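You operate a simulated robot arm through the tools that you are given. There is no shell and no other tool.

The job below is to be done with a simulated robot arm. You get a single attempt, and the scene is never put back.

JOB
Try the reading lamp on low, then switch dial and socket off.
Fine: switch the socket on first; see it light; touch neither shade nor bulb; the plug stays in.

It is judged by the outcome, as a careful person would: the job done as asked, and still so three seconds after it is handed in. It fails if anything else is knocked over, pushed out of place, dropped, spilled or broken.

ROBOT AND FRAMES
A 6-joint arm with a fingered hand, fixed in place. Base frame: the origin is on the floor under the middle of its stand, x ahead of it, y to its left, z up; the work surface is at about z = 780. Readings come in mm, degrees, newtons and seconds.
With the tool pointing down near the work surface it reaches from about 500 to 960 mm from the base axis. Its first joint turns from -166.0 to 166.0 degrees. Payload 5 kg.
The TCP is the grasp point between the finger pads, 43 mm short of the fingertips. In the tool frame z runs along the fingers and y along their closing line. The gripper opens to 144 mm; its body begins 50 mm behind the TCP. The gripper is a hand of 5 fingers: y runs from the thumb to the fingers, the wrist lies at [-21, -133, -233] in the tool frame, and closing takes about 1.5 s.
Orientation is told as [roll, pitch, yaw] about the base's x, y, z axes, in that order, counted from this pose: with the fingers straight down and the wrist toward the robot, the tool's x, y and z point along [0, 1, 0], [1, 0, 0] and [0, 0, -1] of the base frame.

CONTROLS
- The arm moves only by the tool arm_command. Its argument "increments" is a list of rows, each an object of numbers (a shift or turn left out is 0, a gripper value left out holds the last): "tx", "ty", "tz": the shift along the tool's x, y, z in mm; "ax", "ay", "az": the turn, a rotation vector about the tool's x, y, z in degrees. In form: [{"tx": .., "ty": .., "tz": .., "ax": .., "ay": .., "az": ..}, ...]. A call has 1 to 20 rows; each row is the pose to reach, as a shift and turn from the pose commanded when the call began, along the tool's axes at that moment. "claw" is the opening, from 0 (shut) to 1 (fully open), set as the call begins (left out, the last holds). A row lasts 0.2 s, in which the tool goes at most 50 mm and 8.6 degrees; a call with a longer step from one row to the next is refused whole, and so is a gripper value outside its range. Where a pose cannot be reached the arm comes as near as it can. A force on the tool above 40 N (or 10 N above the force at the start of the call, whichever is more), or a blocked arm, ends the call early, and 0.2 s more pass. Each finger travels about 72 mm/s and halts on what it meets, pressing with about 24 N; the grip force reading is that of the motor and also rises with nothing between the fingers. The clock runs only during rows and for 0.2 s after the last one: add rows that repeat a pose to give the fingers time. The reply holds the time, the measured pose of the TCP, the force on the tool along the base axes, the opening and the grip force, in the units named above and with some noise, with the torque about the TCP (base axes, N m) and any sound that the robot's microphone picked up.
- Cameras (640 x 400 px; columns grow to the right, rows downward): "scene" is fixed at [50.4, -501.3, 1607.4]; the picture's right is [0.34, -0.94, 0.00], its down [-0.64, -0.23, -0.73] and it looks along [0.69, 0.25, -0.68] (base axes); focal length 375 px, centre (320, 200). "wrist" rides on the gripper at [86, -108, -168] in the tool frame; the picture's right is [-0.80, 0.28, -0.53], its down [-0.54, -0.73, 0.42] and it looks along [-0.27, 0.63, 0.73] (tool axes); focal length 275 px, centre (320, 200). There is no depth. A picture from a camera that has moved, and an enlarged one, comes with that camera's place and axes in the base frame and with its lens.
- grab_frame(camera): a new picture of that camera. The clock stands still meanwhile.
- lift_body(by): slides the trunk up (or, below 0, down) by that many mm; the arm rides with it, the base frame stays. It gives what a move gives, with no picture.
- move_fingers(index, middle, ring, little, thumb_bend, thumb_turn): sets how far each is bent, from 0 (flat) to 1 (curled in); at 0.3 the hand is open as for a grip, at 0.7 the pads meet at the TCP. One left out holds its place. A second passes; each finger stops where it meets its share of the squeeze, and holds until it gets a number again. A gripper value or a shape takes the hand back. It gives what a move gives, with no picture; readings hold the bend of each and the force on index, middle, ring, little, thumb and palm. thumb_turn goes from beside the hand (0) to across from the fingers (1), as for a grip.
- grasp_type(shape): the hand has 5 fingers and takes this shape, open, in about a second: jaw (thumb against the fingers, like two jaws); tri (thumb and two fingers); tip (a fingertip pinch); poke (one finger out to press); point (the index stretched); flat (the hand flat); cup (the hand cupped); fist (a fist). The gripper value then closes the fingers along that shape, each until it touches; the sizes above hold for jaw. It gives what a move gives, with no picture.
- zoom(camera, box): a new picture of the part [left, top, right, bottom] of that camera's present view, enlarged. The clock stands still meanwhile.
- finish_job(): hands the job in; it is judged then, once.

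Nothing tells you positions but the pictures and the camera data. Unless the task says otherwise, let go and move clear before handing in.

The tools are called as name(argument=value, ...) on one line, values as JSON. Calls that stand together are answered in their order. arm_command: Moves the arm, as the interface text tells. Its arguments: {"type":"object","properties":{"increments":{"type":"array","items":{"type":"object","properties":{"tx":{"type":"number"},"ty":{"type":"number"},"tz":{"type":"number"},"ax":{"type":"number"},"ay":{"type":"number"},"az":{"type":"number"}}}},"claw":{"type":"number"}},"required":["increments"]} The other tools are called the same way: lift_body (by) moves the trunk up or down; grasp_type (shape) gives the hand a shape; move_fingers (index, middle, ring, little, thumb_bend, thumb_turn) moves the fingers one by one; grab_frame (camera) takes a picture; zoom (camera, box) takes an enlarged picture of a part of a camera's view; finish_job () hands the job in.

At the start:

```text
t: 0.0
eef_pos: [555.3, -83.4, 1161.6]
ee_rot: [0.1, 0.0, 0.0]
ft_force: [-0.5, 0.2, 0.0]
ft_torque: [0.0, -0.02, -0.02]
finger_gap: 144.0
finger_force: 0.0
shape: jaw
bend: [0.3, 0.3, 0.3, 0.3, 0.3, 0.98]
finger forces: [0.0, 0.1, 0.0, 0.1, 0.1, 0.1]
trunk travel left (down, up): [-475.0, 115.0]
```

scene: 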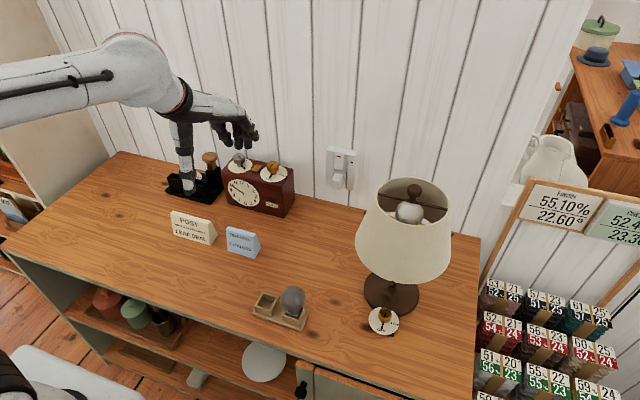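
wrist: 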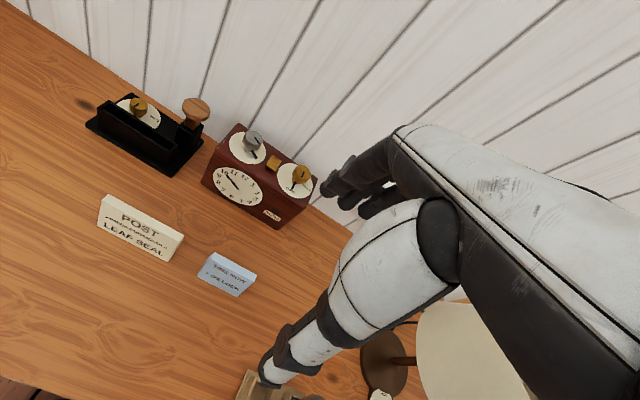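

I see a workbench with a time clock, a lamp at the right with a small dial in front of its base, and a wall socket with a switch behind. I'll look closer at each before moving.

zoom(camera="scene", box=[300, 130, 380, 210])

zoom(camera="scene", box=[340, 280, 440, 350])

zoom(camera="scene", box=[150, 130, 310, 260])

zoom(camera="scene", box=[330, 160, 490, 340])

```text
5.00 times, centred on (340, 170) of scene
camera zoom: at [50.4, -501.3, 1607.4], right [0.34, -0.94, 0.0], down [-0.64, -0.23, -0.73], along [0.69, 0.25, -0.68], focal length 1874 px, centre (220, 350)
```

zoom: 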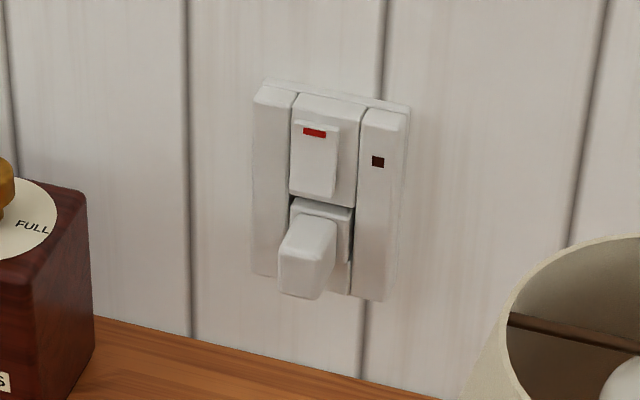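

```text
5.71 times, centred on (390, 315) of scene
camera zoom: at [50.4, -501.3, 1607.4], right [0.34, -0.94, 0.0], down [-0.64, -0.23, -0.73], along [0.69, 0.25, -0.68], focal length 2142 px, centre (-80, -457)
```

zoom: 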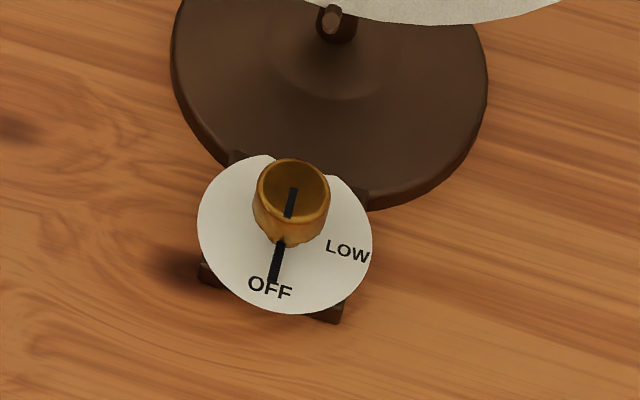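

```text
3.08 times, centred on (230, 195) of scene
camera zoom: at [50.4, -501.3, 1607.4], right [0.34, -0.94, 0.0], down [-0.64, -0.23, -0.73], along [0.69, 0.25, -0.68], focal length 1153 px, centre (597, 215)
```

zoom: 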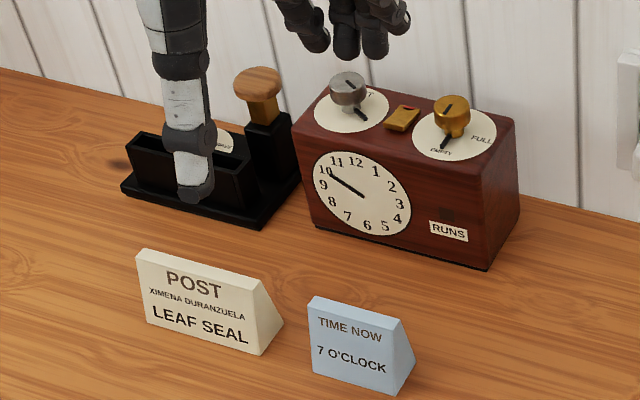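

```text
2.22 times, centred on (410, 250) of scene
camera zoom: at [50.4, -501.3, 1607.4], right [0.34, -0.94, 0.0], down [-0.64, -0.23, -0.73], along [0.69, 0.25, -0.68], focal length 833 px, centre (120, 89)
```

zoom: 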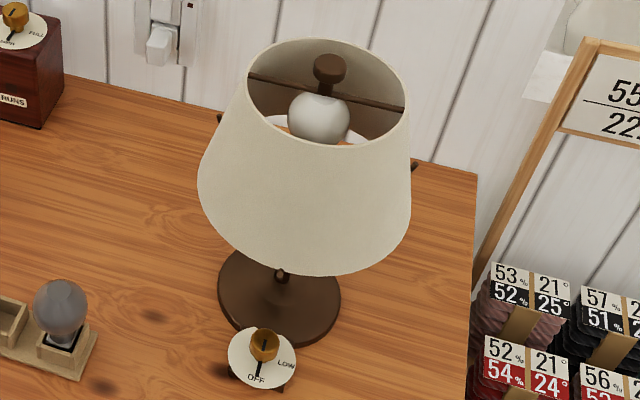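

The socket's neon looks dark and its rocker sits above the plug at about (885, -258, 956). The lamp's axis is near (623, -487), with the dial at about (527, -487) pointing to OFF. I'll put the hand in the poke shape up here, in clear air, and see what it looks like.

grasp_type(shape="poke")

grab_frame(camera="scene")

grab_frame(camera="wrist")

```text
t: 0.9
eef_pos: [554.8, -82.9, 1162.2]
ee_rot: [0.0, 0.1, 0.0]
ft_force: [-0.3, 0.4, -0.4]
ft_torque: [0.02, 0.01, 0.02]
finger_gap: 0.0
finger_force: 0.1
shape: poke
bend: [0.7, 0.7, 0.99, 0.99, 1.0, 1.0]
finger forces: [0.0, 0.0, 0.0, 0.0, 0.1, 0.0]
trunk travel left (down, up): [-475.0, 115.0]
```

```text
taken
```

scene: 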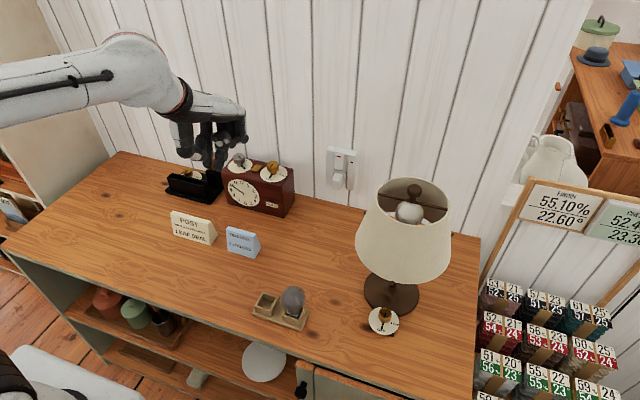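

```text
taken
camera wrist: at [446.7, 2.8, 1330.4], right [0.28, -0.8, 0.53], down [-0.73, -0.54, -0.42], along [0.63, -0.27, -0.73], focal length 275 px, centre (320, 200)
```

wrist: 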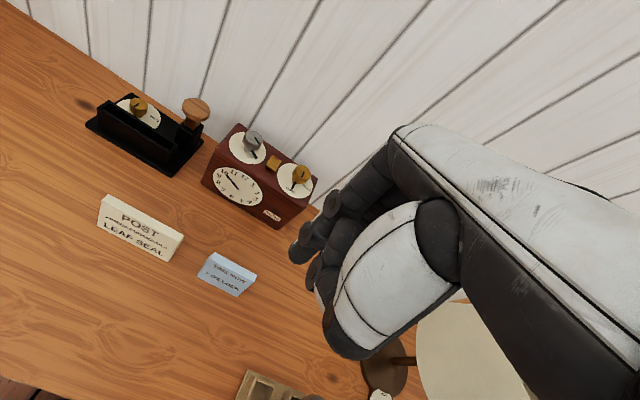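

zoom(camera="scene", box=[130, 70, 290, 200])

zoom(camera="wrist", box=[260, 120, 480, 380])

```text
3.08 times, centred on (210, 135) of scene
camera zoom: at [50.4, -501.3, 1607.4], right [0.34, -0.94, 0.0], down [-0.64, -0.23, -0.73], along [0.69, 0.25, -0.68], focal length 1153 px, centre (658, 400)
```

zoom: 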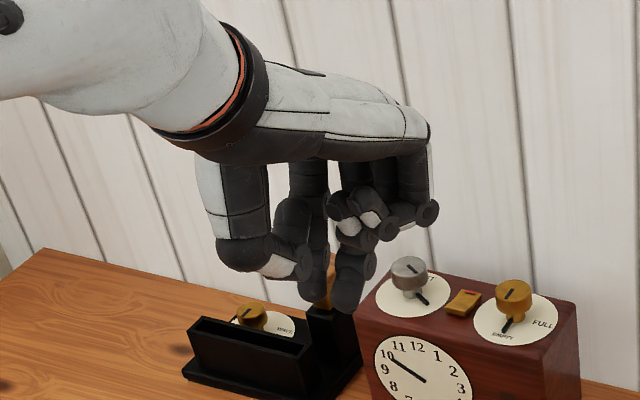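

```text
1.54 times, centred on (370, 250) of wrist
camera zoom: at [446.7, 2.8, 1330.4], right [0.28, -0.8, 0.53], down [-0.73, -0.54, -0.42], along [0.63, -0.27, -0.73], focal length 424 px, centre (243, 123)
```

zoom: 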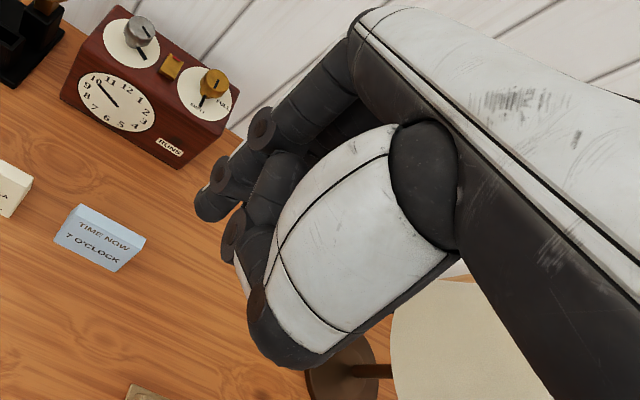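

The poke shape leaves the index and middle fingers extended along the tool axis. I'll move to a standoff in front of the socket with the hand pitched forward 45°, keeping left of the shade, and use the wrist camera to read the rocker.

arm_command(increments=[{"tx": -22, "ty": 16, "tz": 18, "ax": -5.6}, {"tx": -44, "ty": 32, "tz": 36, "ax": -11.2}, {"tx": -66, "ty": 48, "tz": 54, "ax": -16.8}, {"tx": -88, "ty": 64, "tz": 72, "ax": -22.4}, {"tx": -110, "ty": 80, "tz": 90, "ax": -28}, {"tx": -132, "ty": 96, "tz": 108, "ax": -33.6}, {"tx": -154, "ty": 112, "tz": 126, "ax": -39.2}, {"tx": -176, "ty": 125, "tz": 144, "ax": -45}])

grab_frame(camera="wrist")

grab_frame(camera="scene")

```text
t: 2.7
eef_pos: [681.2, -260.8, 1017.6]
ee_rot: [0.1, -45.1, -0.1]
ft_force: [-0.4, -0.2, 0.8]
ft_torque: [-0.03, 0.01, 0.0]
finger_gap: 0.2
finger_force: 0.0
shape: poke
bend: [0.7, 0.7, 0.99, 0.99, 1.0, 1.0]
finger forces: [0.1, 0.0, 0.0, 0.0, 0.0, 0.0]
trunk travel left (down, up): [-475.0, 115.0]
```

```text
taken
camera wrist: at [485.5, -174.2, 1059.7], right [-0.18, -0.8, 0.58], down [-0.21, -0.54, -0.81], along [0.96, -0.27, -0.07], focal length 275 px, centre (320, 200)
```

wrist: 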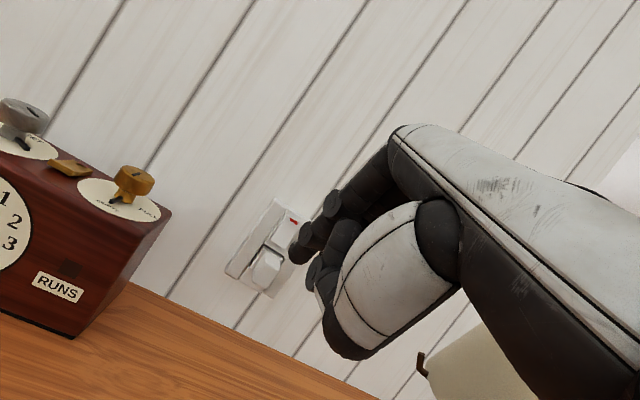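

```text
taken
```

scene: 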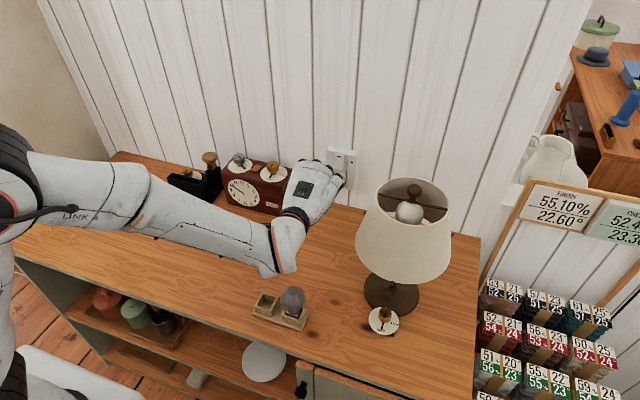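

zoom(camera="wrist", box=[215, 185, 375, 325])

zoom(camera="scene", box=[280, 130, 380, 210])

```text
2.86 times, centred on (295, 255) of wrist
camera zoom: at [485.5, -174.2, 1059.7], right [-0.18, -0.8, 0.58], down [-0.21, -0.54, -0.81], along [0.96, -0.27, -0.07], focal length 786 px, centre (391, 43)
```

zoom: 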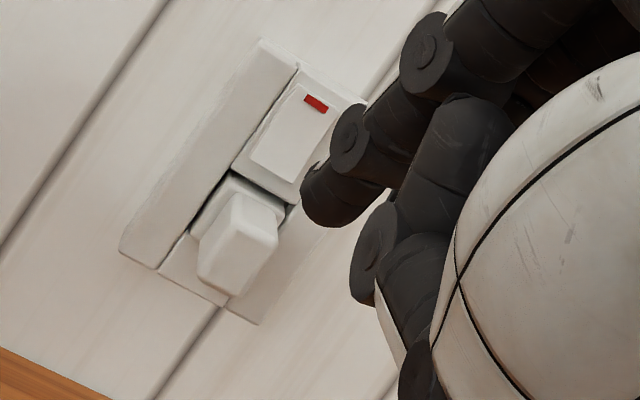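

```text
5.00 times, centred on (330, 170) of scene
camera zoom: at [50.4, -501.3, 1607.4], right [0.34, -0.94, 0.0], down [-0.64, -0.23, -0.73], along [0.69, 0.25, -0.68], focal length 1874 px, centre (270, 350)
```

zoom: 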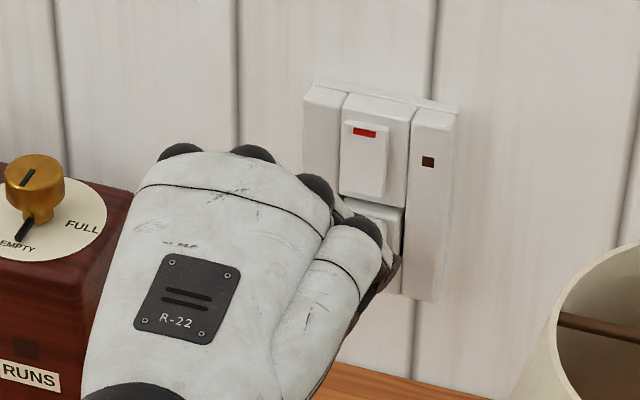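

zoom(camera="scene", box=[336, 146, 366, 172])

zoom(camera="wrist", box=[255, 190, 315, 240])

```text
15.38 times, centred on (351, 159) of scene
camera zoom: at [50.4, -501.3, 1607.4], right [0.34, -0.94, 0.0], down [-0.64, -0.23, -0.73], along [0.69, 0.25, -0.68], focal length 5766 px, centre (-157, 831)
```

zoom: 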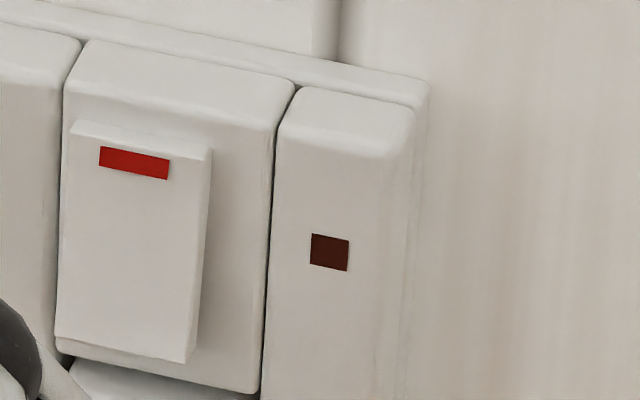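

```text
8.00 times, centred on (285, 215) of wrist
camera zoom: at [485.5, -174.2, 1059.7], right [-0.18, -0.8, 0.58], down [-0.21, -0.54, -0.81], along [0.96, -0.27, -0.07], focal length 2202 px, centre (600, 80)
```

zoom: 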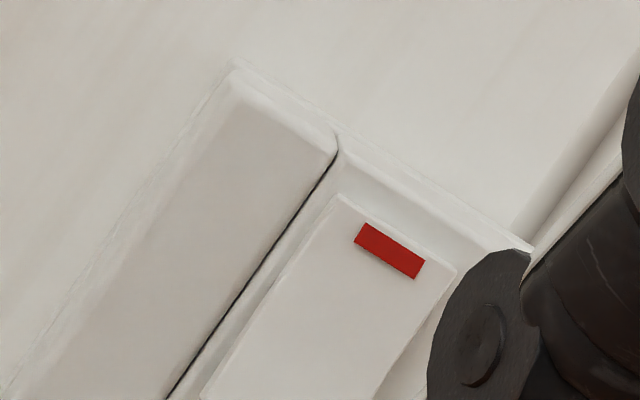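

The rocker's lower half sticks out and the neon is dark, so the socket is off and pressing the lower half should switch it on. I put the rocker's bottom edge near z 947 at (853, -264), with the plug below it sticking out to about x 820. I'll curl the middle finger away and bring the index tip to a point just short of the rocker.

move_fingers(index=0.7, middle=1.0, ring=1.0, little=1.0)

arm_command(increments=[{"tx": -4, "ty": 11, "tz": 23}, {"tx": -8, "ty": 22, "tz": 46}, {"tx": -12, "ty": 33, "tz": 70}, {"tx": -15, "ty": 44.5, "tz": 90}])

grab_frame(camera="wrist")

zoom(camera="scene", box=[280, 120, 380, 210])

```text
t: 3.7
eef_pos: [680.7, -259.3, 1016.7]
ee_rot: [0.0, -45.1, 0.0]
ft_force: [-0.5, -0.1, 0.1]
ft_torque: [0.0, 0.02, 0.02]
finger_gap: 50.4
finger_force: 0.2
shape: fingers
bend: [0.7, 0.8, 1.0, 1.0, 1.0, 1.0]
finger forces: [0.1, 0.1, 0.1, 0.0, 0.0, 0.0]
trunk travel left (down, up): [-475.0, 115.0]
```

```text
t: 4.7
eef_pos: [775.3, -274.9, 987.1]
ee_rot: [-0.1, -45.0, -0.1]
ft_force: [-0.1, 0.0, -0.9]
ft_torque: [-0.04, 0.0, 0.01]
finger_gap: 50.8
finger_force: 0.1
shape: fingers
bend: [0.7, 0.8, 1.0, 1.0, 1.0, 1.0]
finger forces: [0.0, 0.0, 0.1, 0.0, 0.0, 0.0]
trunk travel left (down, up): [-475.0, 115.0]
```

```text
taken
camera wrist: at [580.7, -188.2, 1029.5], right [-0.18, -0.8, 0.58], down [-0.21, -0.54, -0.81], along [0.96, -0.27, -0.07], focal length 275 px, centre (320, 200)
```

wrist: 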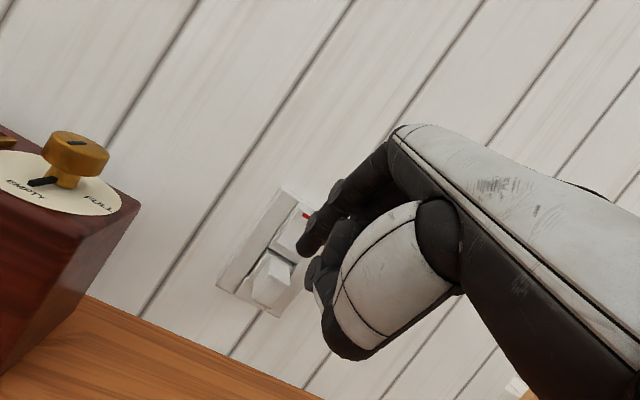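

```text
4.44 times, centred on (330, 165) of scene
camera zoom: at [50.4, -501.3, 1607.4], right [0.34, -0.94, 0.0], down [-0.64, -0.23, -0.73], along [0.69, 0.25, -0.68], focal length 1666 px, centre (276, 356)
```

zoom: 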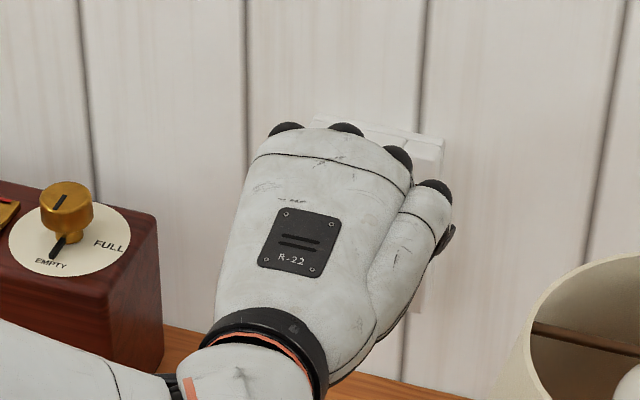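

zoom(camera="wrist", box=[205, 170, 365, 325])

```text
2.58 times, centred on (285, 248) of wrist
camera zoom: at [580.7, -188.2, 1029.5], right [-0.18, -0.8, 0.58], down [-0.21, -0.54, -0.81], along [0.96, -0.27, -0.07], focal length 710 px, centre (410, 77)
```

zoom: 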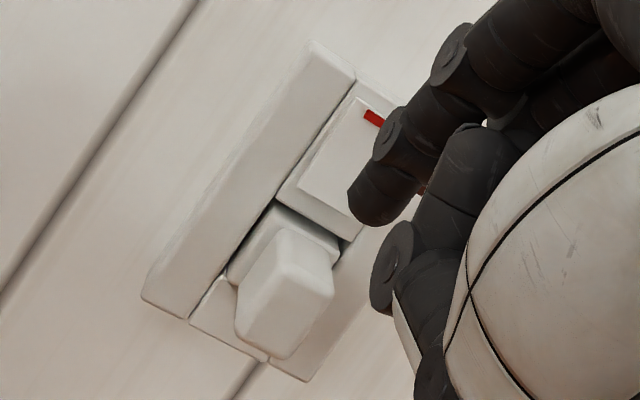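

The index tip is just above and in front of the rocker's lower half. I'll lower about 10 mm and close most of the gap, stopping short of contact.

arm_command(increments=[{"tx": 2, "ty": -3, "tz": 11}, {"tx": 2, "ty": 4, "tz": 19}, {"tx": 2, "ty": 11, "tz": 25}])

zoom(camera="wrist", box=[205, 170, 365, 325])

```text
t: 5.5
eef_pos: [800.2, -272.0, 976.9]
ee_rot: [0.0, -45.0, 0.0]
ft_force: [0.0, -0.3, -0.3]
ft_torque: [0.0, -0.01, 0.04]
finger_gap: 50.6
finger_force: 0.2
shape: fingers
bend: [0.7, 0.8, 1.0, 1.0, 1.0, 1.0]
finger forces: [0.0, 0.0, 0.0, 0.0, 0.1, 0.1]
trunk travel left (down, up): [-475.0, 115.0]
```

```text
2.58 times, centred on (285, 248) of wrist
camera zoom: at [605.5, -186.3, 1018.9], right [-0.18, -0.8, 0.58], down [-0.21, -0.54, -0.81], along [0.96, -0.27, -0.07], focal length 710 px, centre (410, 77)
```

zoom: 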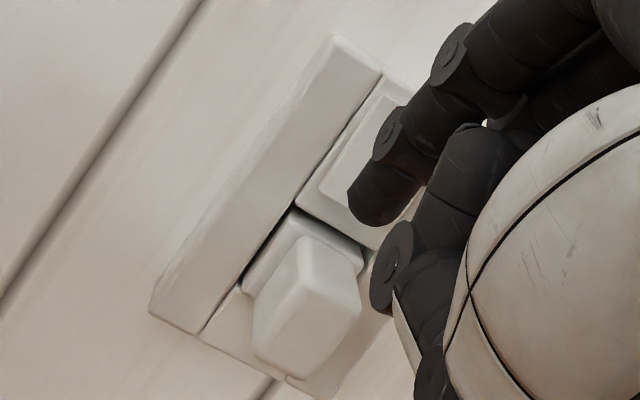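

arm_command(increments=[{"tx": 2, "ty": 3.5, "tz": 7.8}, {"tx": 2, "ty": 7.8, "tz": 12}, {"tx": 2, "ty": 9.9, "tz": 14.1}, {"tx": 2, "ty": 11.3, "tz": 15.5}, {"tx": 2, "ty": 12.7, "tz": 17}, {"tx": 2, "ty": 14.1, "tz": 18.4}])

zoom(camera="wrist", box=[205, 170, 365, 325])

zoom(camera="scene", box=[300, 120, 400, 210])

```text
t: 6.9
eef_pos: [823.1, -271.5, 972.9]
ee_rot: [0.1, -45.0, 0.0]
ft_force: [-3.8, 0.3, 0.1]
ft_torque: [0.0, 0.04, 0.02]
finger_gap: 48.6
finger_force: 1.6
shape: fingers
bend: [0.7, 0.8, 1.0, 1.0, 1.0, 1.0]
finger forces: [3.9, 0.1, 0.1, 0.0, 0.1, 0.0]
trunk travel left (down, up): [-475.0, 115.0]
```

```text
2.58 times, centred on (285, 248) of wrist
camera zoom: at [628.2, -184.5, 1015.1], right [-0.18, -0.8, 0.58], down [-0.21, -0.54, -0.81], along [0.96, -0.27, -0.07], focal length 710 px, centre (410, 77)
```

zoom: 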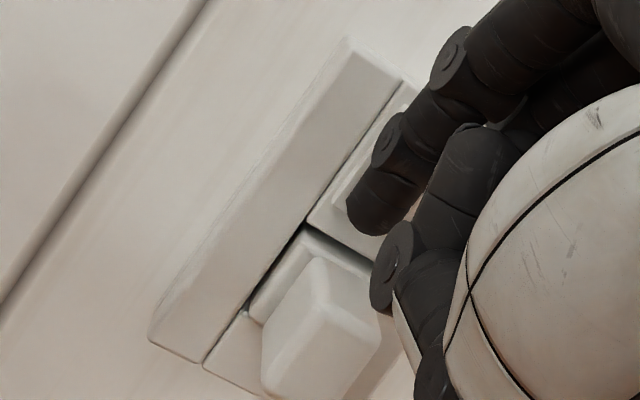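

```text
4.44 times, centred on (350, 165) of scene
camera zoom: at [50.4, -501.3, 1607.4], right [0.34, -0.94, 0.0], down [-0.64, -0.23, -0.73], along [0.69, 0.25, -0.68], focal length 1666 px, centre (187, 356)
```

zoom: 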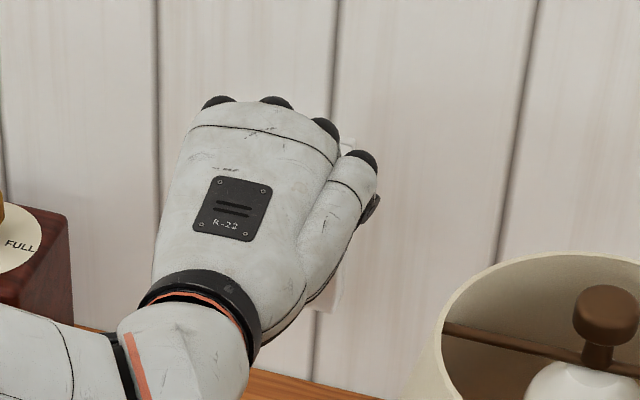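

The finger is now touching the rocker with about 4 N. I'll press in slowly and listen for a click.

arm_command(increments=[{"ty": 1.1, "tz": 1.1}, {"ty": 2.1, "tz": 2.1}, {"ty": 3.2, "tz": 3.2}, {"ty": 4.2, "tz": 4.2}])

```text
t: 7.9
eef_pos: [828.7, -270.7, 973.9]
ee_rot: [0.0, -45.0, 0.0]
ft_force: [-13.6, 1.3, 3.0]
ft_torque: [-0.01, -0.01, 0.11]
finger_gap: 45.5
finger_force: 6.2
shape: fingers
bend: [0.71, 0.8, 1.0, 1.0, 1.0, 1.0]
finger forces: [12.2, 0.0, 0.1, 0.0, 0.1, 0.0]
trunk travel left (down, up): [-475.0, 115.0]
```

zoom(camera="wrist", box=[245, 180, 345, 265])

grab_frame(camera="wrist")

```text
4.71 times, centred on (295, 222) of wrist
camera zoom: at [633.7, -184.8, 1016.1], right [-0.18, -0.8, 0.58], down [-0.21, -0.54, -0.81], along [0.96, -0.27, -0.07], focal length 1295 px, centre (438, 94)
```

zoom: 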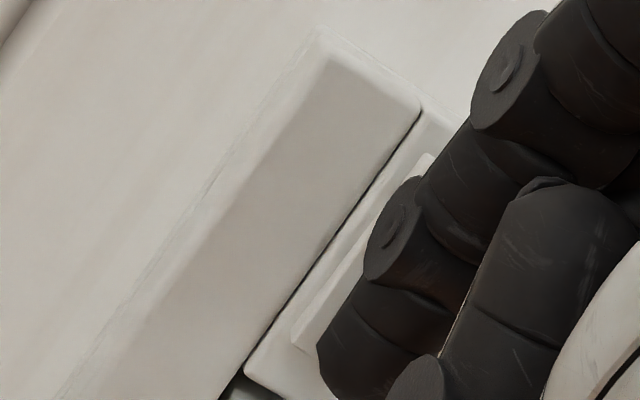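

```text
taken
camera wrist: at [633.7, -184.8, 1016.1], right [-0.18, -0.8, 0.58], down [-0.21, -0.54, -0.81], along [0.96, -0.27, -0.07], focal length 275 px, centre (320, 200)
```

wrist: 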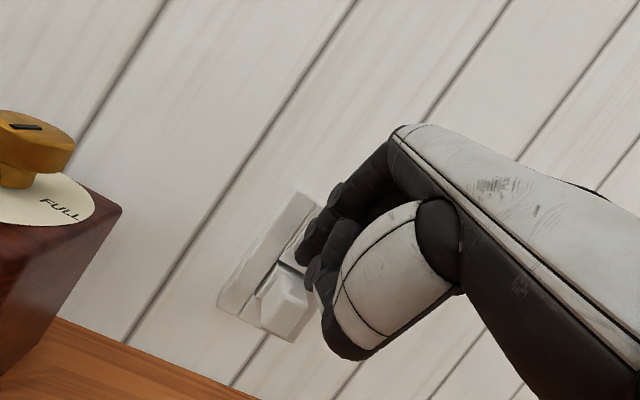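

No click at 13 N, so I'm probably pressing too near the pivot. I'll back off, drop 5 mm toward the bottom edge of the rocker (still clear of the plug) and press again.

arm_command(increments=[{"ty": -5.7, "tz": -5.7}, {"ty": -9.2, "tz": -2.1}, {"ty": -6.4, "tz": 0.7}, {"ty": -4.2, "tz": 2.8}, {"ty": -2.8, "tz": 4.2}, {"ty": -1.4, "tz": 5.7}, {"ty": 0, "tz": 7.1}])

zoom(camera="wrist", box=[215, 180, 365, 305])

```text
t: 9.5
eef_pos: [833.2, -271.1, 969.9]
ee_rot: [0.0, -45.0, -0.1]
ft_force: [-15.0, -0.4, 4.4]
ft_torque: [0.05, -0.08, 0.13]
finger_gap: 44.3
finger_force: 7.6
shape: fingers
bend: [0.71, 0.8, 1.0, 1.0, 1.0, 1.0]
finger forces: [15.5, 0.1, 0.1, 0.0, 0.1, 0.0]
trunk travel left (down, up): [-475.0, 115.0]
```

```text
3.20 times, centred on (290, 242) of wrist
camera zoom: at [637.6, -184.5, 1011.6], right [-0.18, -0.8, 0.58], down [-0.21, -0.54, -0.81], along [0.96, -0.27, -0.07], focal length 881 px, centre (416, 64)
```

zoom: 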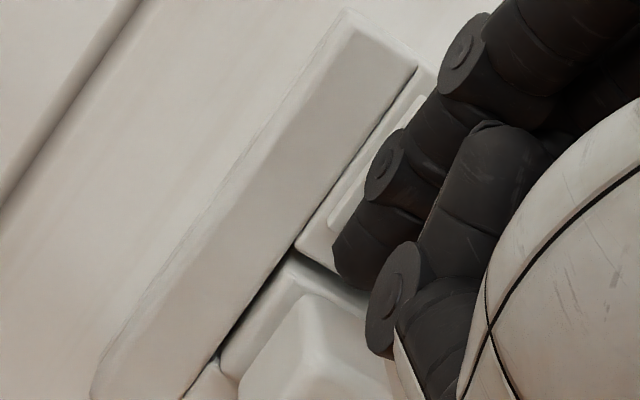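

arm_command(increments=[{"ty": 1.1, "tz": 1.1}, {"ty": 2.1, "tz": 2.1}, {"ty": 3.2, "tz": 3.2}, {"ty": 4.2, "tz": 4.2}])

zoom(camera="wrist", box=[215, 180, 365, 305])

```text
t: 10.5
eef_pos: [839.4, -271.5, 969.1]
ee_rot: [0.0, -45.1, 0.1]
ft_force: [-16.4, 0.3, 6.2]
ft_torque: [0.05, -0.05, 0.12]
finger_gap: 41.0
finger_force: 8.0
shape: fingers
bend: [0.71, 0.8, 1.0, 1.0, 1.0, 1.0]
finger forces: [16.0, 0.0, 0.0, 0.0, 0.1, 0.0]
trunk travel left (down, up): [-475.0, 115.0]
```

```text
3.20 times, centred on (290, 242) of wrist
camera zoom: at [644.1, -184.4, 1011.7], right [-0.18, -0.8, 0.58], down [-0.21, -0.54, -0.81], along [0.96, -0.27, -0.07], focal length 881 px, centre (416, 64)
```

zoom: 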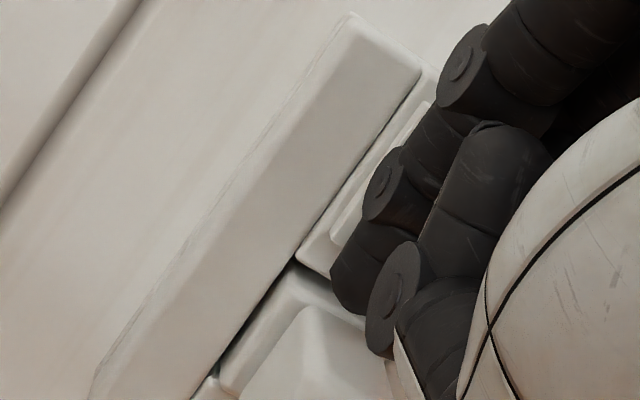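

arm_command(increments=[{"ty": -7, "tz": -7}, {"ty": -18, "tz": -18}, {"ty": -28, "tz": -38}, {"ty": -38, "tz": -58}, {"ty": -50, "tz": -80}, {"ty": -62, "tz": -100}])

grab_frame(camera="wrist")

zoom(camera="scene", box=[300, 130, 380, 210])

zoom(camera="scene", box=[336, 146, 366, 172])

```text
t: 11.9
eef_pos: [725.9, -272.0, 994.8]
ee_rot: [0.1, -45.0, 0.0]
ft_force: [0.2, 0.9, -0.6]
ft_torque: [0.0, 0.01, 0.02]
finger_gap: 50.8
finger_force: 0.0
shape: fingers
bend: [0.7, 0.8, 1.0, 1.0, 1.0, 1.0]
finger forces: [0.1, 0.0, 0.1, 0.0, 0.1, 0.1]
trunk travel left (down, up): [-475.0, 115.0]
```

```text
taken
camera wrist: at [530.3, -184.8, 1036.7], right [-0.18, -0.8, 0.58], down [-0.21, -0.54, -0.81], along [0.96, -0.27, -0.07], focal length 275 px, centre (320, 200)
```

wrist: 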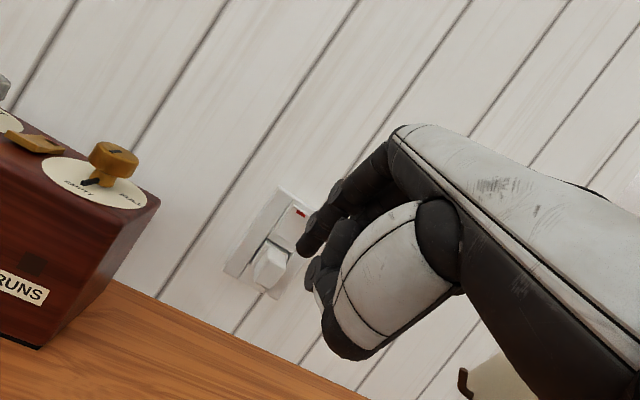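

```text
5.00 times, centred on (340, 170) of scene
camera zoom: at [50.4, -501.3, 1607.4], right [0.34, -0.94, 0.0], down [-0.64, -0.23, -0.73], along [0.69, 0.25, -0.68], focal length 1874 px, centre (220, 350)
```

zoom: 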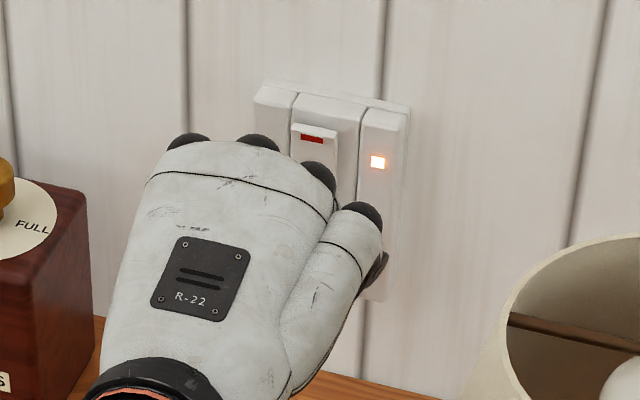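

```text
15.38 times, centred on (351, 159) of scene
camera zoom: at [50.4, -501.3, 1607.4], right [0.34, -0.94, 0.0], down [-0.64, -0.23, -0.73], along [0.69, 0.25, -0.68], focal length 5766 px, centre (-157, 831)
```

zoom: 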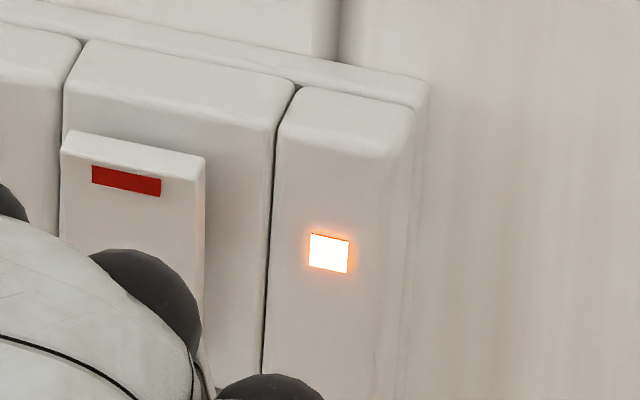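

The neon is now glowing and the rocker has tipped, so the socket is on. Next is the dial. I'll back away from the wall to open space in front of the bench, then try the fingertip pinch shape.

arm_command(increments=[{"tx": -4, "ty": -15, "tz": -40}, {"tx": -8, "ty": -32, "tz": -82}, {"tx": -12, "ty": -49, "tz": -124}, {"tx": -18, "ty": -66, "tz": -166}, {"tx": -23, "ty": -83, "tz": -208}, {"tx": -28, "ty": -100, "tz": -248}])

grasp_type(shape="tip")

grab_frame(camera="wrist")

grab_frame(camera="scene")

```text
t: 13.3
eef_pos: [478.7, -298.9, 1098.4]
ee_rot: [0.0, -44.9, 0.0]
ft_force: [0.4, 0.4, -0.3]
ft_torque: [0.01, 0.02, 0.01]
finger_gap: 51.0
finger_force: 0.1
shape: fingers
bend: [0.7, 0.8, 1.0, 1.0, 1.0, 1.0]
finger forces: [0.0, 0.0, 0.1, 0.0, 0.1, 0.0]
trunk travel left (down, up): [-475.0, 115.0]
```

```text
t: 14.2
eef_pos: [479.1, -299.2, 1098.3]
ee_rot: [0.0, -45.0, 0.1]
ft_force: [0.5, 0.6, 0.7]
ft_torque: [0.03, 0.03, -0.02]
finger_gap: 143.8
finger_force: 0.0
shape: tip
bend: [0.3, 0.98, 0.99, 0.99, 0.3, 0.98]
finger forces: [0.0, 0.1, 0.1, 0.0, 0.0, 0.0]
trunk travel left (down, up): [-475.0, 115.0]
```

```text
taken
camera wrist: at [284.8, -212.6, 1141.1], right [-0.18, -0.8, 0.58], down [-0.21, -0.54, -0.81], along [0.96, -0.27, -0.07], focal length 275 px, centre (320, 200)
```

wrist: 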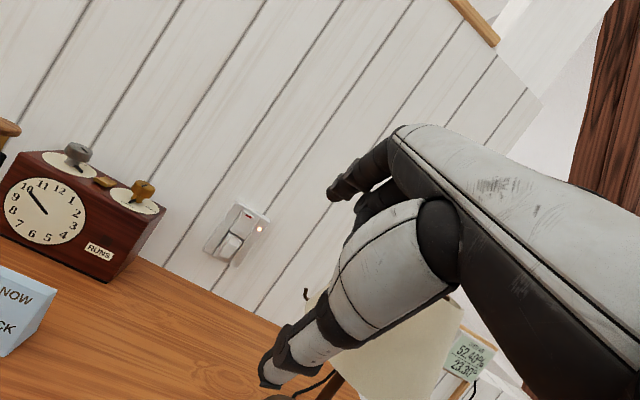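

```text
taken
```

scene: 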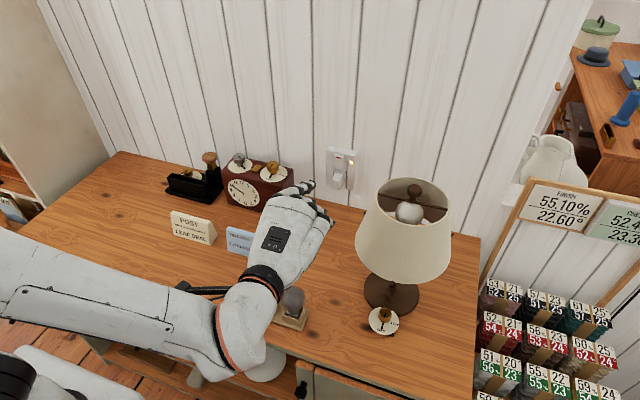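

Good: the neon can also be seen in the wrist view. Now I'll roll the hand 90° so the closing line is horizontal, with fingers to the right and thumb to the left, and bring it in front of the lamp at a distance to study the dial and shade.

arm_command(increments=[{"tx": -12, "ty": -7, "tz": 0.7, "az": 8.2}, {"tx": -24, "ty": -14, "tz": 1.4, "az": 16.4}, {"tx": -36, "ty": -21, "tz": 2.1, "az": 24.6}, {"tx": -48, "ty": -28, "tz": 2.8, "az": 32.8}, {"tx": -60, "ty": -35, "tz": 3.5, "az": 41}, {"tx": -72, "ty": -42, "tz": 4.2, "az": 49.2}, {"tx": -84, "ty": -49, "tz": 4.9, "az": 57.4}, {"tx": -96, "ty": -56, "tz": 5.6, "az": 65.6}, {"tx": -108, "ty": -63, "tz": 6.3, "az": 73.8}, {"tx": -120, "ty": -70, "tz": 7, "az": 82}, {"tx": -130, "ty": -77, "tz": 7.8, "az": 90}])

grab_frame(camera="wrist")

grab_frame(camera="scene")

```text
t: 16.6
eef_pos: [430.4, -427.4, 1039.8]
ee_rot: [45.0, -0.1, -90.2]
ft_force: [-0.8, -0.1, -0.1]
ft_torque: [-0.01, 0.02, -0.02]
finger_gap: 143.8
finger_force: 0.0
shape: tip
bend: [0.3, 0.98, 0.99, 0.99, 0.3, 0.98]
finger forces: [0.0, 0.1, 0.1, 0.0, 0.1, 0.1]
trunk travel left (down, up): [-475.0, 115.0]
```

```text
taken
camera wrist: at [373.2, -320.1, 1219.6], right [-0.94, -0.28, -0.19], down [-0.08, 0.73, -0.68], along [0.33, -0.63, -0.71], focal length 275 px, centre (320, 200)
```

wrist: 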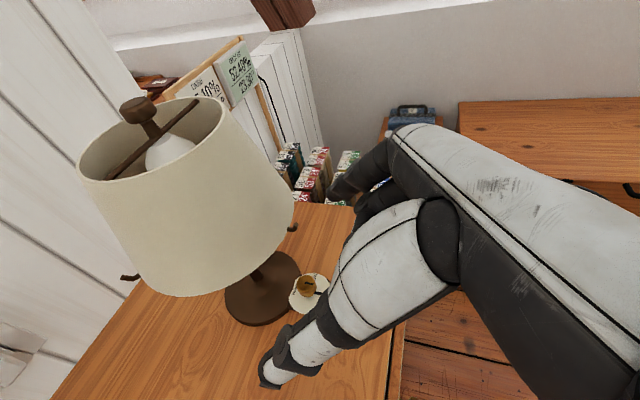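

```text
taken
```

scene: 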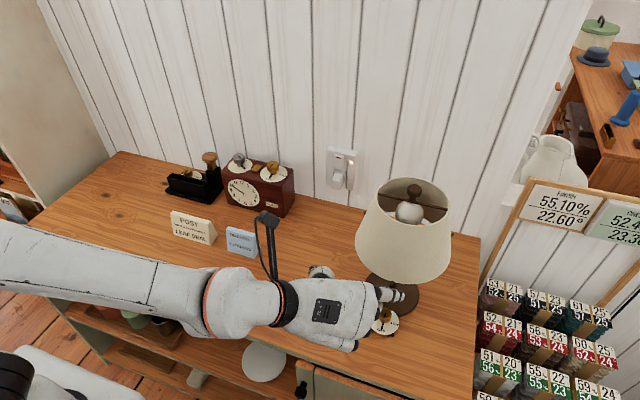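

zoom(camera="wrist", box=[260, 250, 360, 340])

zoom(camera="wrist", box=[70, 90, 340, 340])

zoom(camera="scene", box=[250, 200, 450, 360])

```text
4.44 times, centred on (310, 295) of wrist
camera zoom: at [373.2, -320.1, 1219.6], right [-0.94, -0.28, -0.19], down [-0.08, 0.73, -0.68], along [0.33, -0.63, -0.71], focal length 1224 px, centre (364, -222)
```

zoom: 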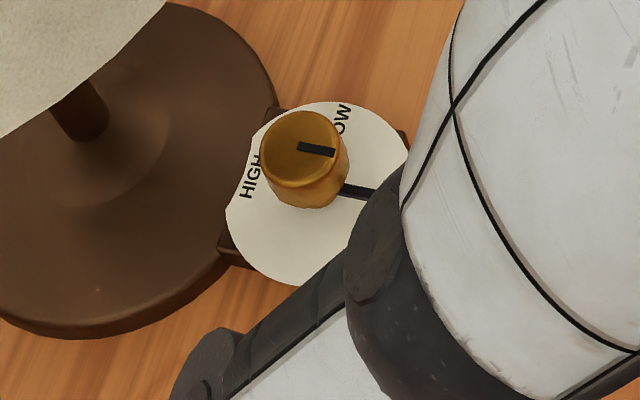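

```text
1.60 times, centred on (205, 215) of wrist
camera zoom: at [373.2, -320.1, 1219.6], right [-0.94, -0.28, -0.19], down [-0.08, 0.73, -0.68], along [0.33, -0.63, -0.71], focal length 440 px, centre (504, 176)
```

zoom: 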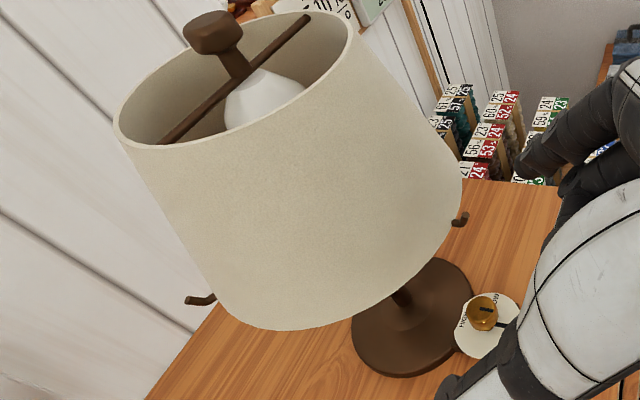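

```text
2.50 times, centred on (350, 280) of scene
camera zoom: at [50.4, -501.3, 1607.4], right [0.34, -0.94, 0.0], down [-0.64, -0.23, -0.73], along [0.69, 0.25, -0.68], focal length 937 px, centre (245, 0)
```

zoom: 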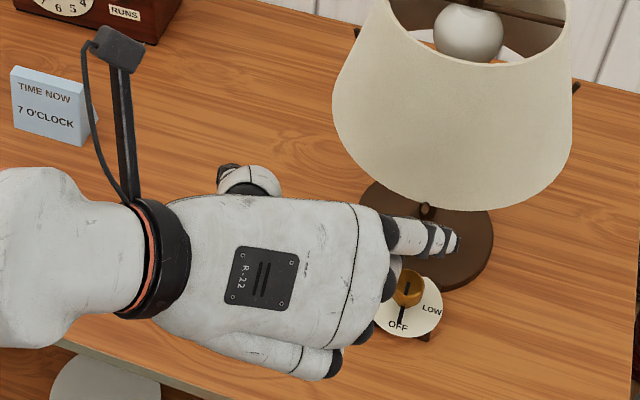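

I've located the dial: disc centre about (527, -487, 798), knob top at z ≈ 836, and the knob is about 32 mm across. OFF points to -x, LOW to -y and HIGH to +x, so OFF to LOW is 90° counter-clockwise seen from above. The shade's lower rim is near z 955 with radius ≈ 102, so I'll come in from the front, low and tilted, to a pre-grasp pose.

arm_command(increments=[{"tx": -15, "ty": 4, "tz": 23, "ax": -3.5, "az": 3.5}, {"tx": -30, "ty": 8, "tz": 46, "ax": -7, "az": 7}, {"tx": -45, "ty": 12, "tz": 70, "ax": -10.6, "az": 10.6}, {"tx": -60, "ty": 16, "tz": 93, "ax": -14.1, "az": 14.1}, {"tx": -75, "ty": 20, "tz": 116, "ax": -17.7, "az": 17.7}, {"tx": -89, "ty": 24.6, "tz": 139.6, "ax": -21.2, "az": 21.2}, {"tx": -89, "ty": 24.6, "tz": 139.6, "ax": -21.2, "az": 21.2}], claw=0.45)

grab_frame(camera="wrist")

zoom(camera="scene", box=[250, 200, 450, 360])

```text
t: 18.2
eef_pos: [322.6, -515.1, 863.7]
ee_rot: [49.5, 3.2, -111.3]
ft_force: [-0.3, -0.6, -0.4]
ft_torque: [0.0, -0.01, 0.01]
finger_gap: 64.9
finger_force: 0.2
shape: tip
bend: [0.73, 0.98, 0.99, 0.99, 0.72, 1.0]
finger forces: [0.0, 0.1, 0.0, 0.0, 0.1, 0.0]
out of reach, approached as far as the arm can: row 2, 3, 4, 5, 6, 7
trunk travel left (down, up): [-475.0, 115.0]
```

```text
taken
camera wrist: at [291.7, -397.4, 1044.6], right [-0.96, 0.09, -0.27], down [0.25, 0.72, -0.65], along [0.14, -0.69, -0.71], focal length 275 px, centre (320, 200)
```

wrist: 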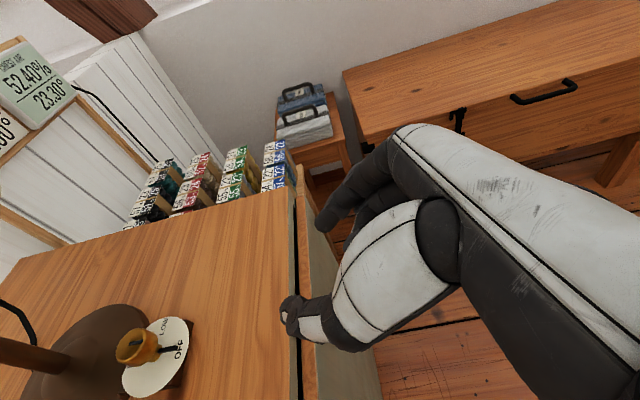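

```text
2.50 times, centred on (350, 280) of scene
camera zoom: at [50.4, -501.3, 1607.4], right [0.34, -0.94, 0.0], down [-0.64, -0.23, -0.73], along [0.69, 0.25, -0.68], focal length 937 px, centre (245, 0)
```

zoom: 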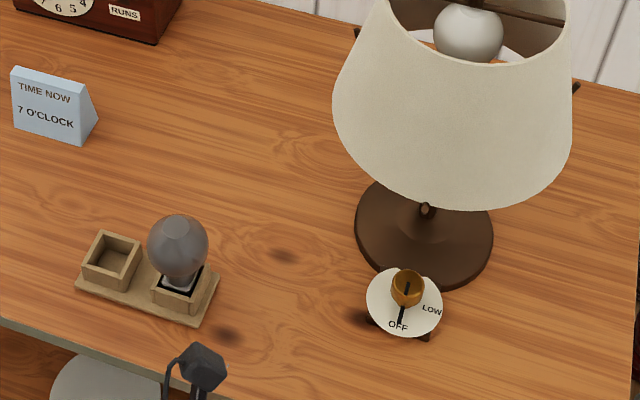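

That pose was out of reach and the arm slid off to the front of the bench instead. There was no contact force, but I'll check the whole scene before going on.

grab_frame(camera="scene")

```text
taken
```

scene: 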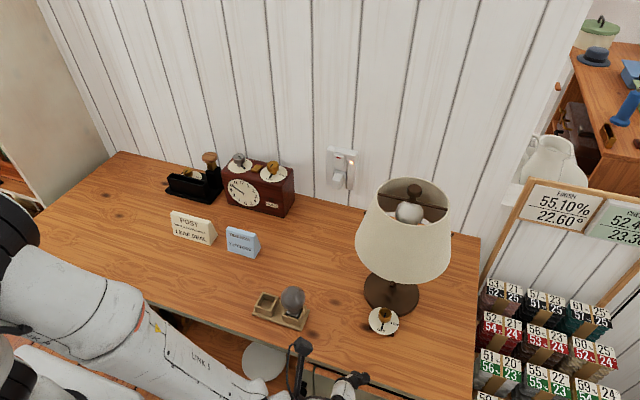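

Nothing was disturbed. I'll start backing out with a small raise, to see how the arm responds from here.

arm_command(increments=[{"tx": 15.2, "ty": -1, "tz": -13}])

```text
t: 18.6
eef_pos: [322.3, -517.2, 886.8]
ee_rot: [49.6, 3.3, -111.2]
ft_force: [1.2, -0.4, -0.1]
ft_torque: [0.02, -0.02, 0.02]
finger_gap: 65.2
finger_force: 0.2
shape: tip
bend: [0.73, 0.98, 0.99, 0.99, 0.72, 1.0]
finger forces: [0.0, 0.0, 0.1, 0.0, 0.0, 0.0]
trunk travel left (down, up): [-475.0, 115.0]
```

The commanded pose resets to where the arm actually is, which is good. I'll re-orient to a more natural heading for this arm (hand approaching the dial from the front, slightly from its right) and hover short of the knob.

arm_command(increments=[{"tx": 18.2, "ty": -11.1, "tz": 12.2, "ax": 4.2, "ay": -1.1, "az": -4.7}, {"tx": 36.4, "ty": -22.3, "tz": 24.4, "ax": 8.3, "ay": -2.2, "az": -9.4}, {"tx": 54.7, "ty": -33.4, "tz": 36.6, "ax": 12.5, "ay": -3.2, "az": -14.1}, {"tx": 72.9, "ty": -44.6, "tz": 48.8, "ax": 16.6, "ay": -4.3, "az": -18.8}, {"tx": 91.1, "ty": -55.7, "tz": 61, "ax": 20.8, "ay": -5.4, "az": -23.5}])

grab_frame(camera="wrist")

grab_frame(camera="scene")

```text
t: 19.8
eef_pos: [440.3, -507.5, 921.2]
ee_rot: [44.7, -0.1, -80.2]
ft_force: [0.2, 0.1, -0.3]
ft_torque: [0.0, -0.04, -0.01]
finger_gap: 65.1
finger_force: 0.0
shape: tip
bend: [0.73, 0.98, 0.99, 0.99, 0.72, 1.0]
finger forces: [0.1, 0.0, 0.0, 0.0, 0.0, 0.0]
trunk travel left (down, up): [-475.0, 115.0]
```

```text
taken
camera wrist: at [366.0, -410.2, 1101.6], right [-0.88, -0.44, -0.18], down [-0.21, 0.7, -0.68], along [0.43, -0.56, -0.71], focal length 275 px, centre (320, 200)
```

wrist: 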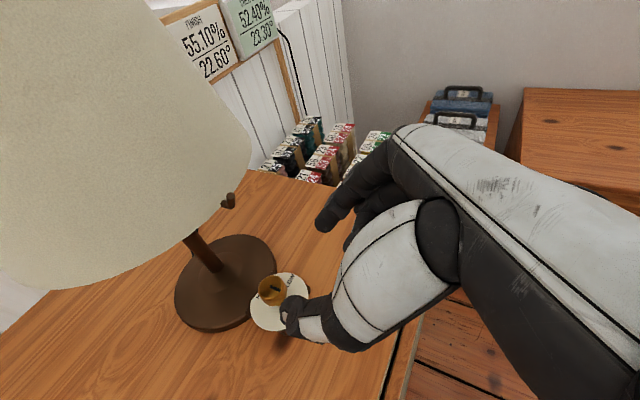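

```text
taken
```

scene: 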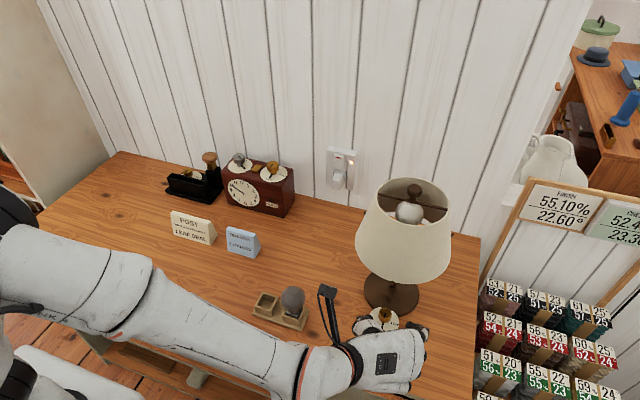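

zoom(camera="wrist", box=[230, 190, 390, 350])

zoom(camera="scene", box=[310, 270, 450, 390])

```text
2.50 times, centred on (310, 270) of wrist
camera zoom: at [366.0, -410.2, 1101.6], right [-0.88, -0.44, -0.18], down [-0.21, 0.7, -0.68], along [0.43, -0.56, -0.71], focal length 688 px, centre (345, 25)
```

zoom: 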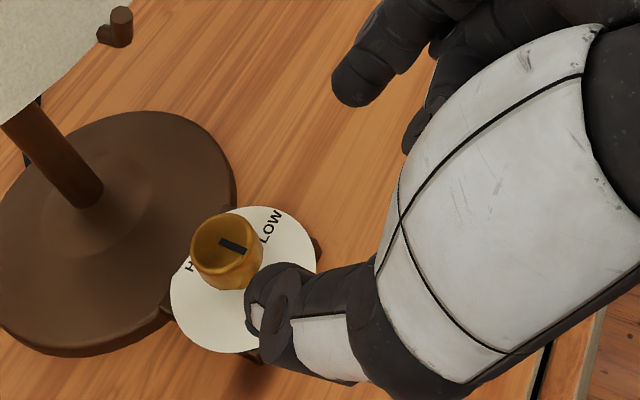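

```text
3.33 times, centred on (380, 330) of scene
camera zoom: at [50.4, -501.3, 1607.4], right [0.34, -0.94, 0.0], down [-0.64, -0.23, -0.73], along [0.69, 0.25, -0.68], focal length 1249 px, centre (120, -233)
```

zoom: 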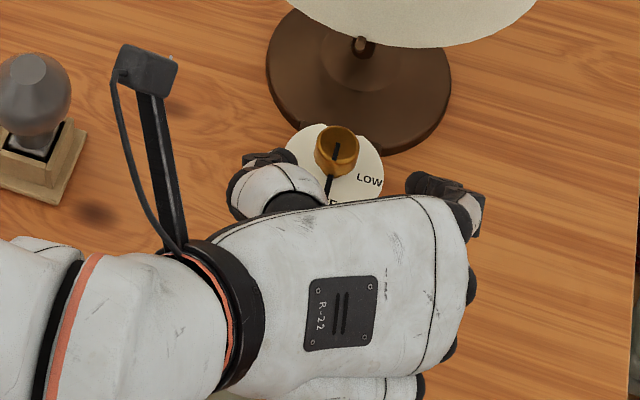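

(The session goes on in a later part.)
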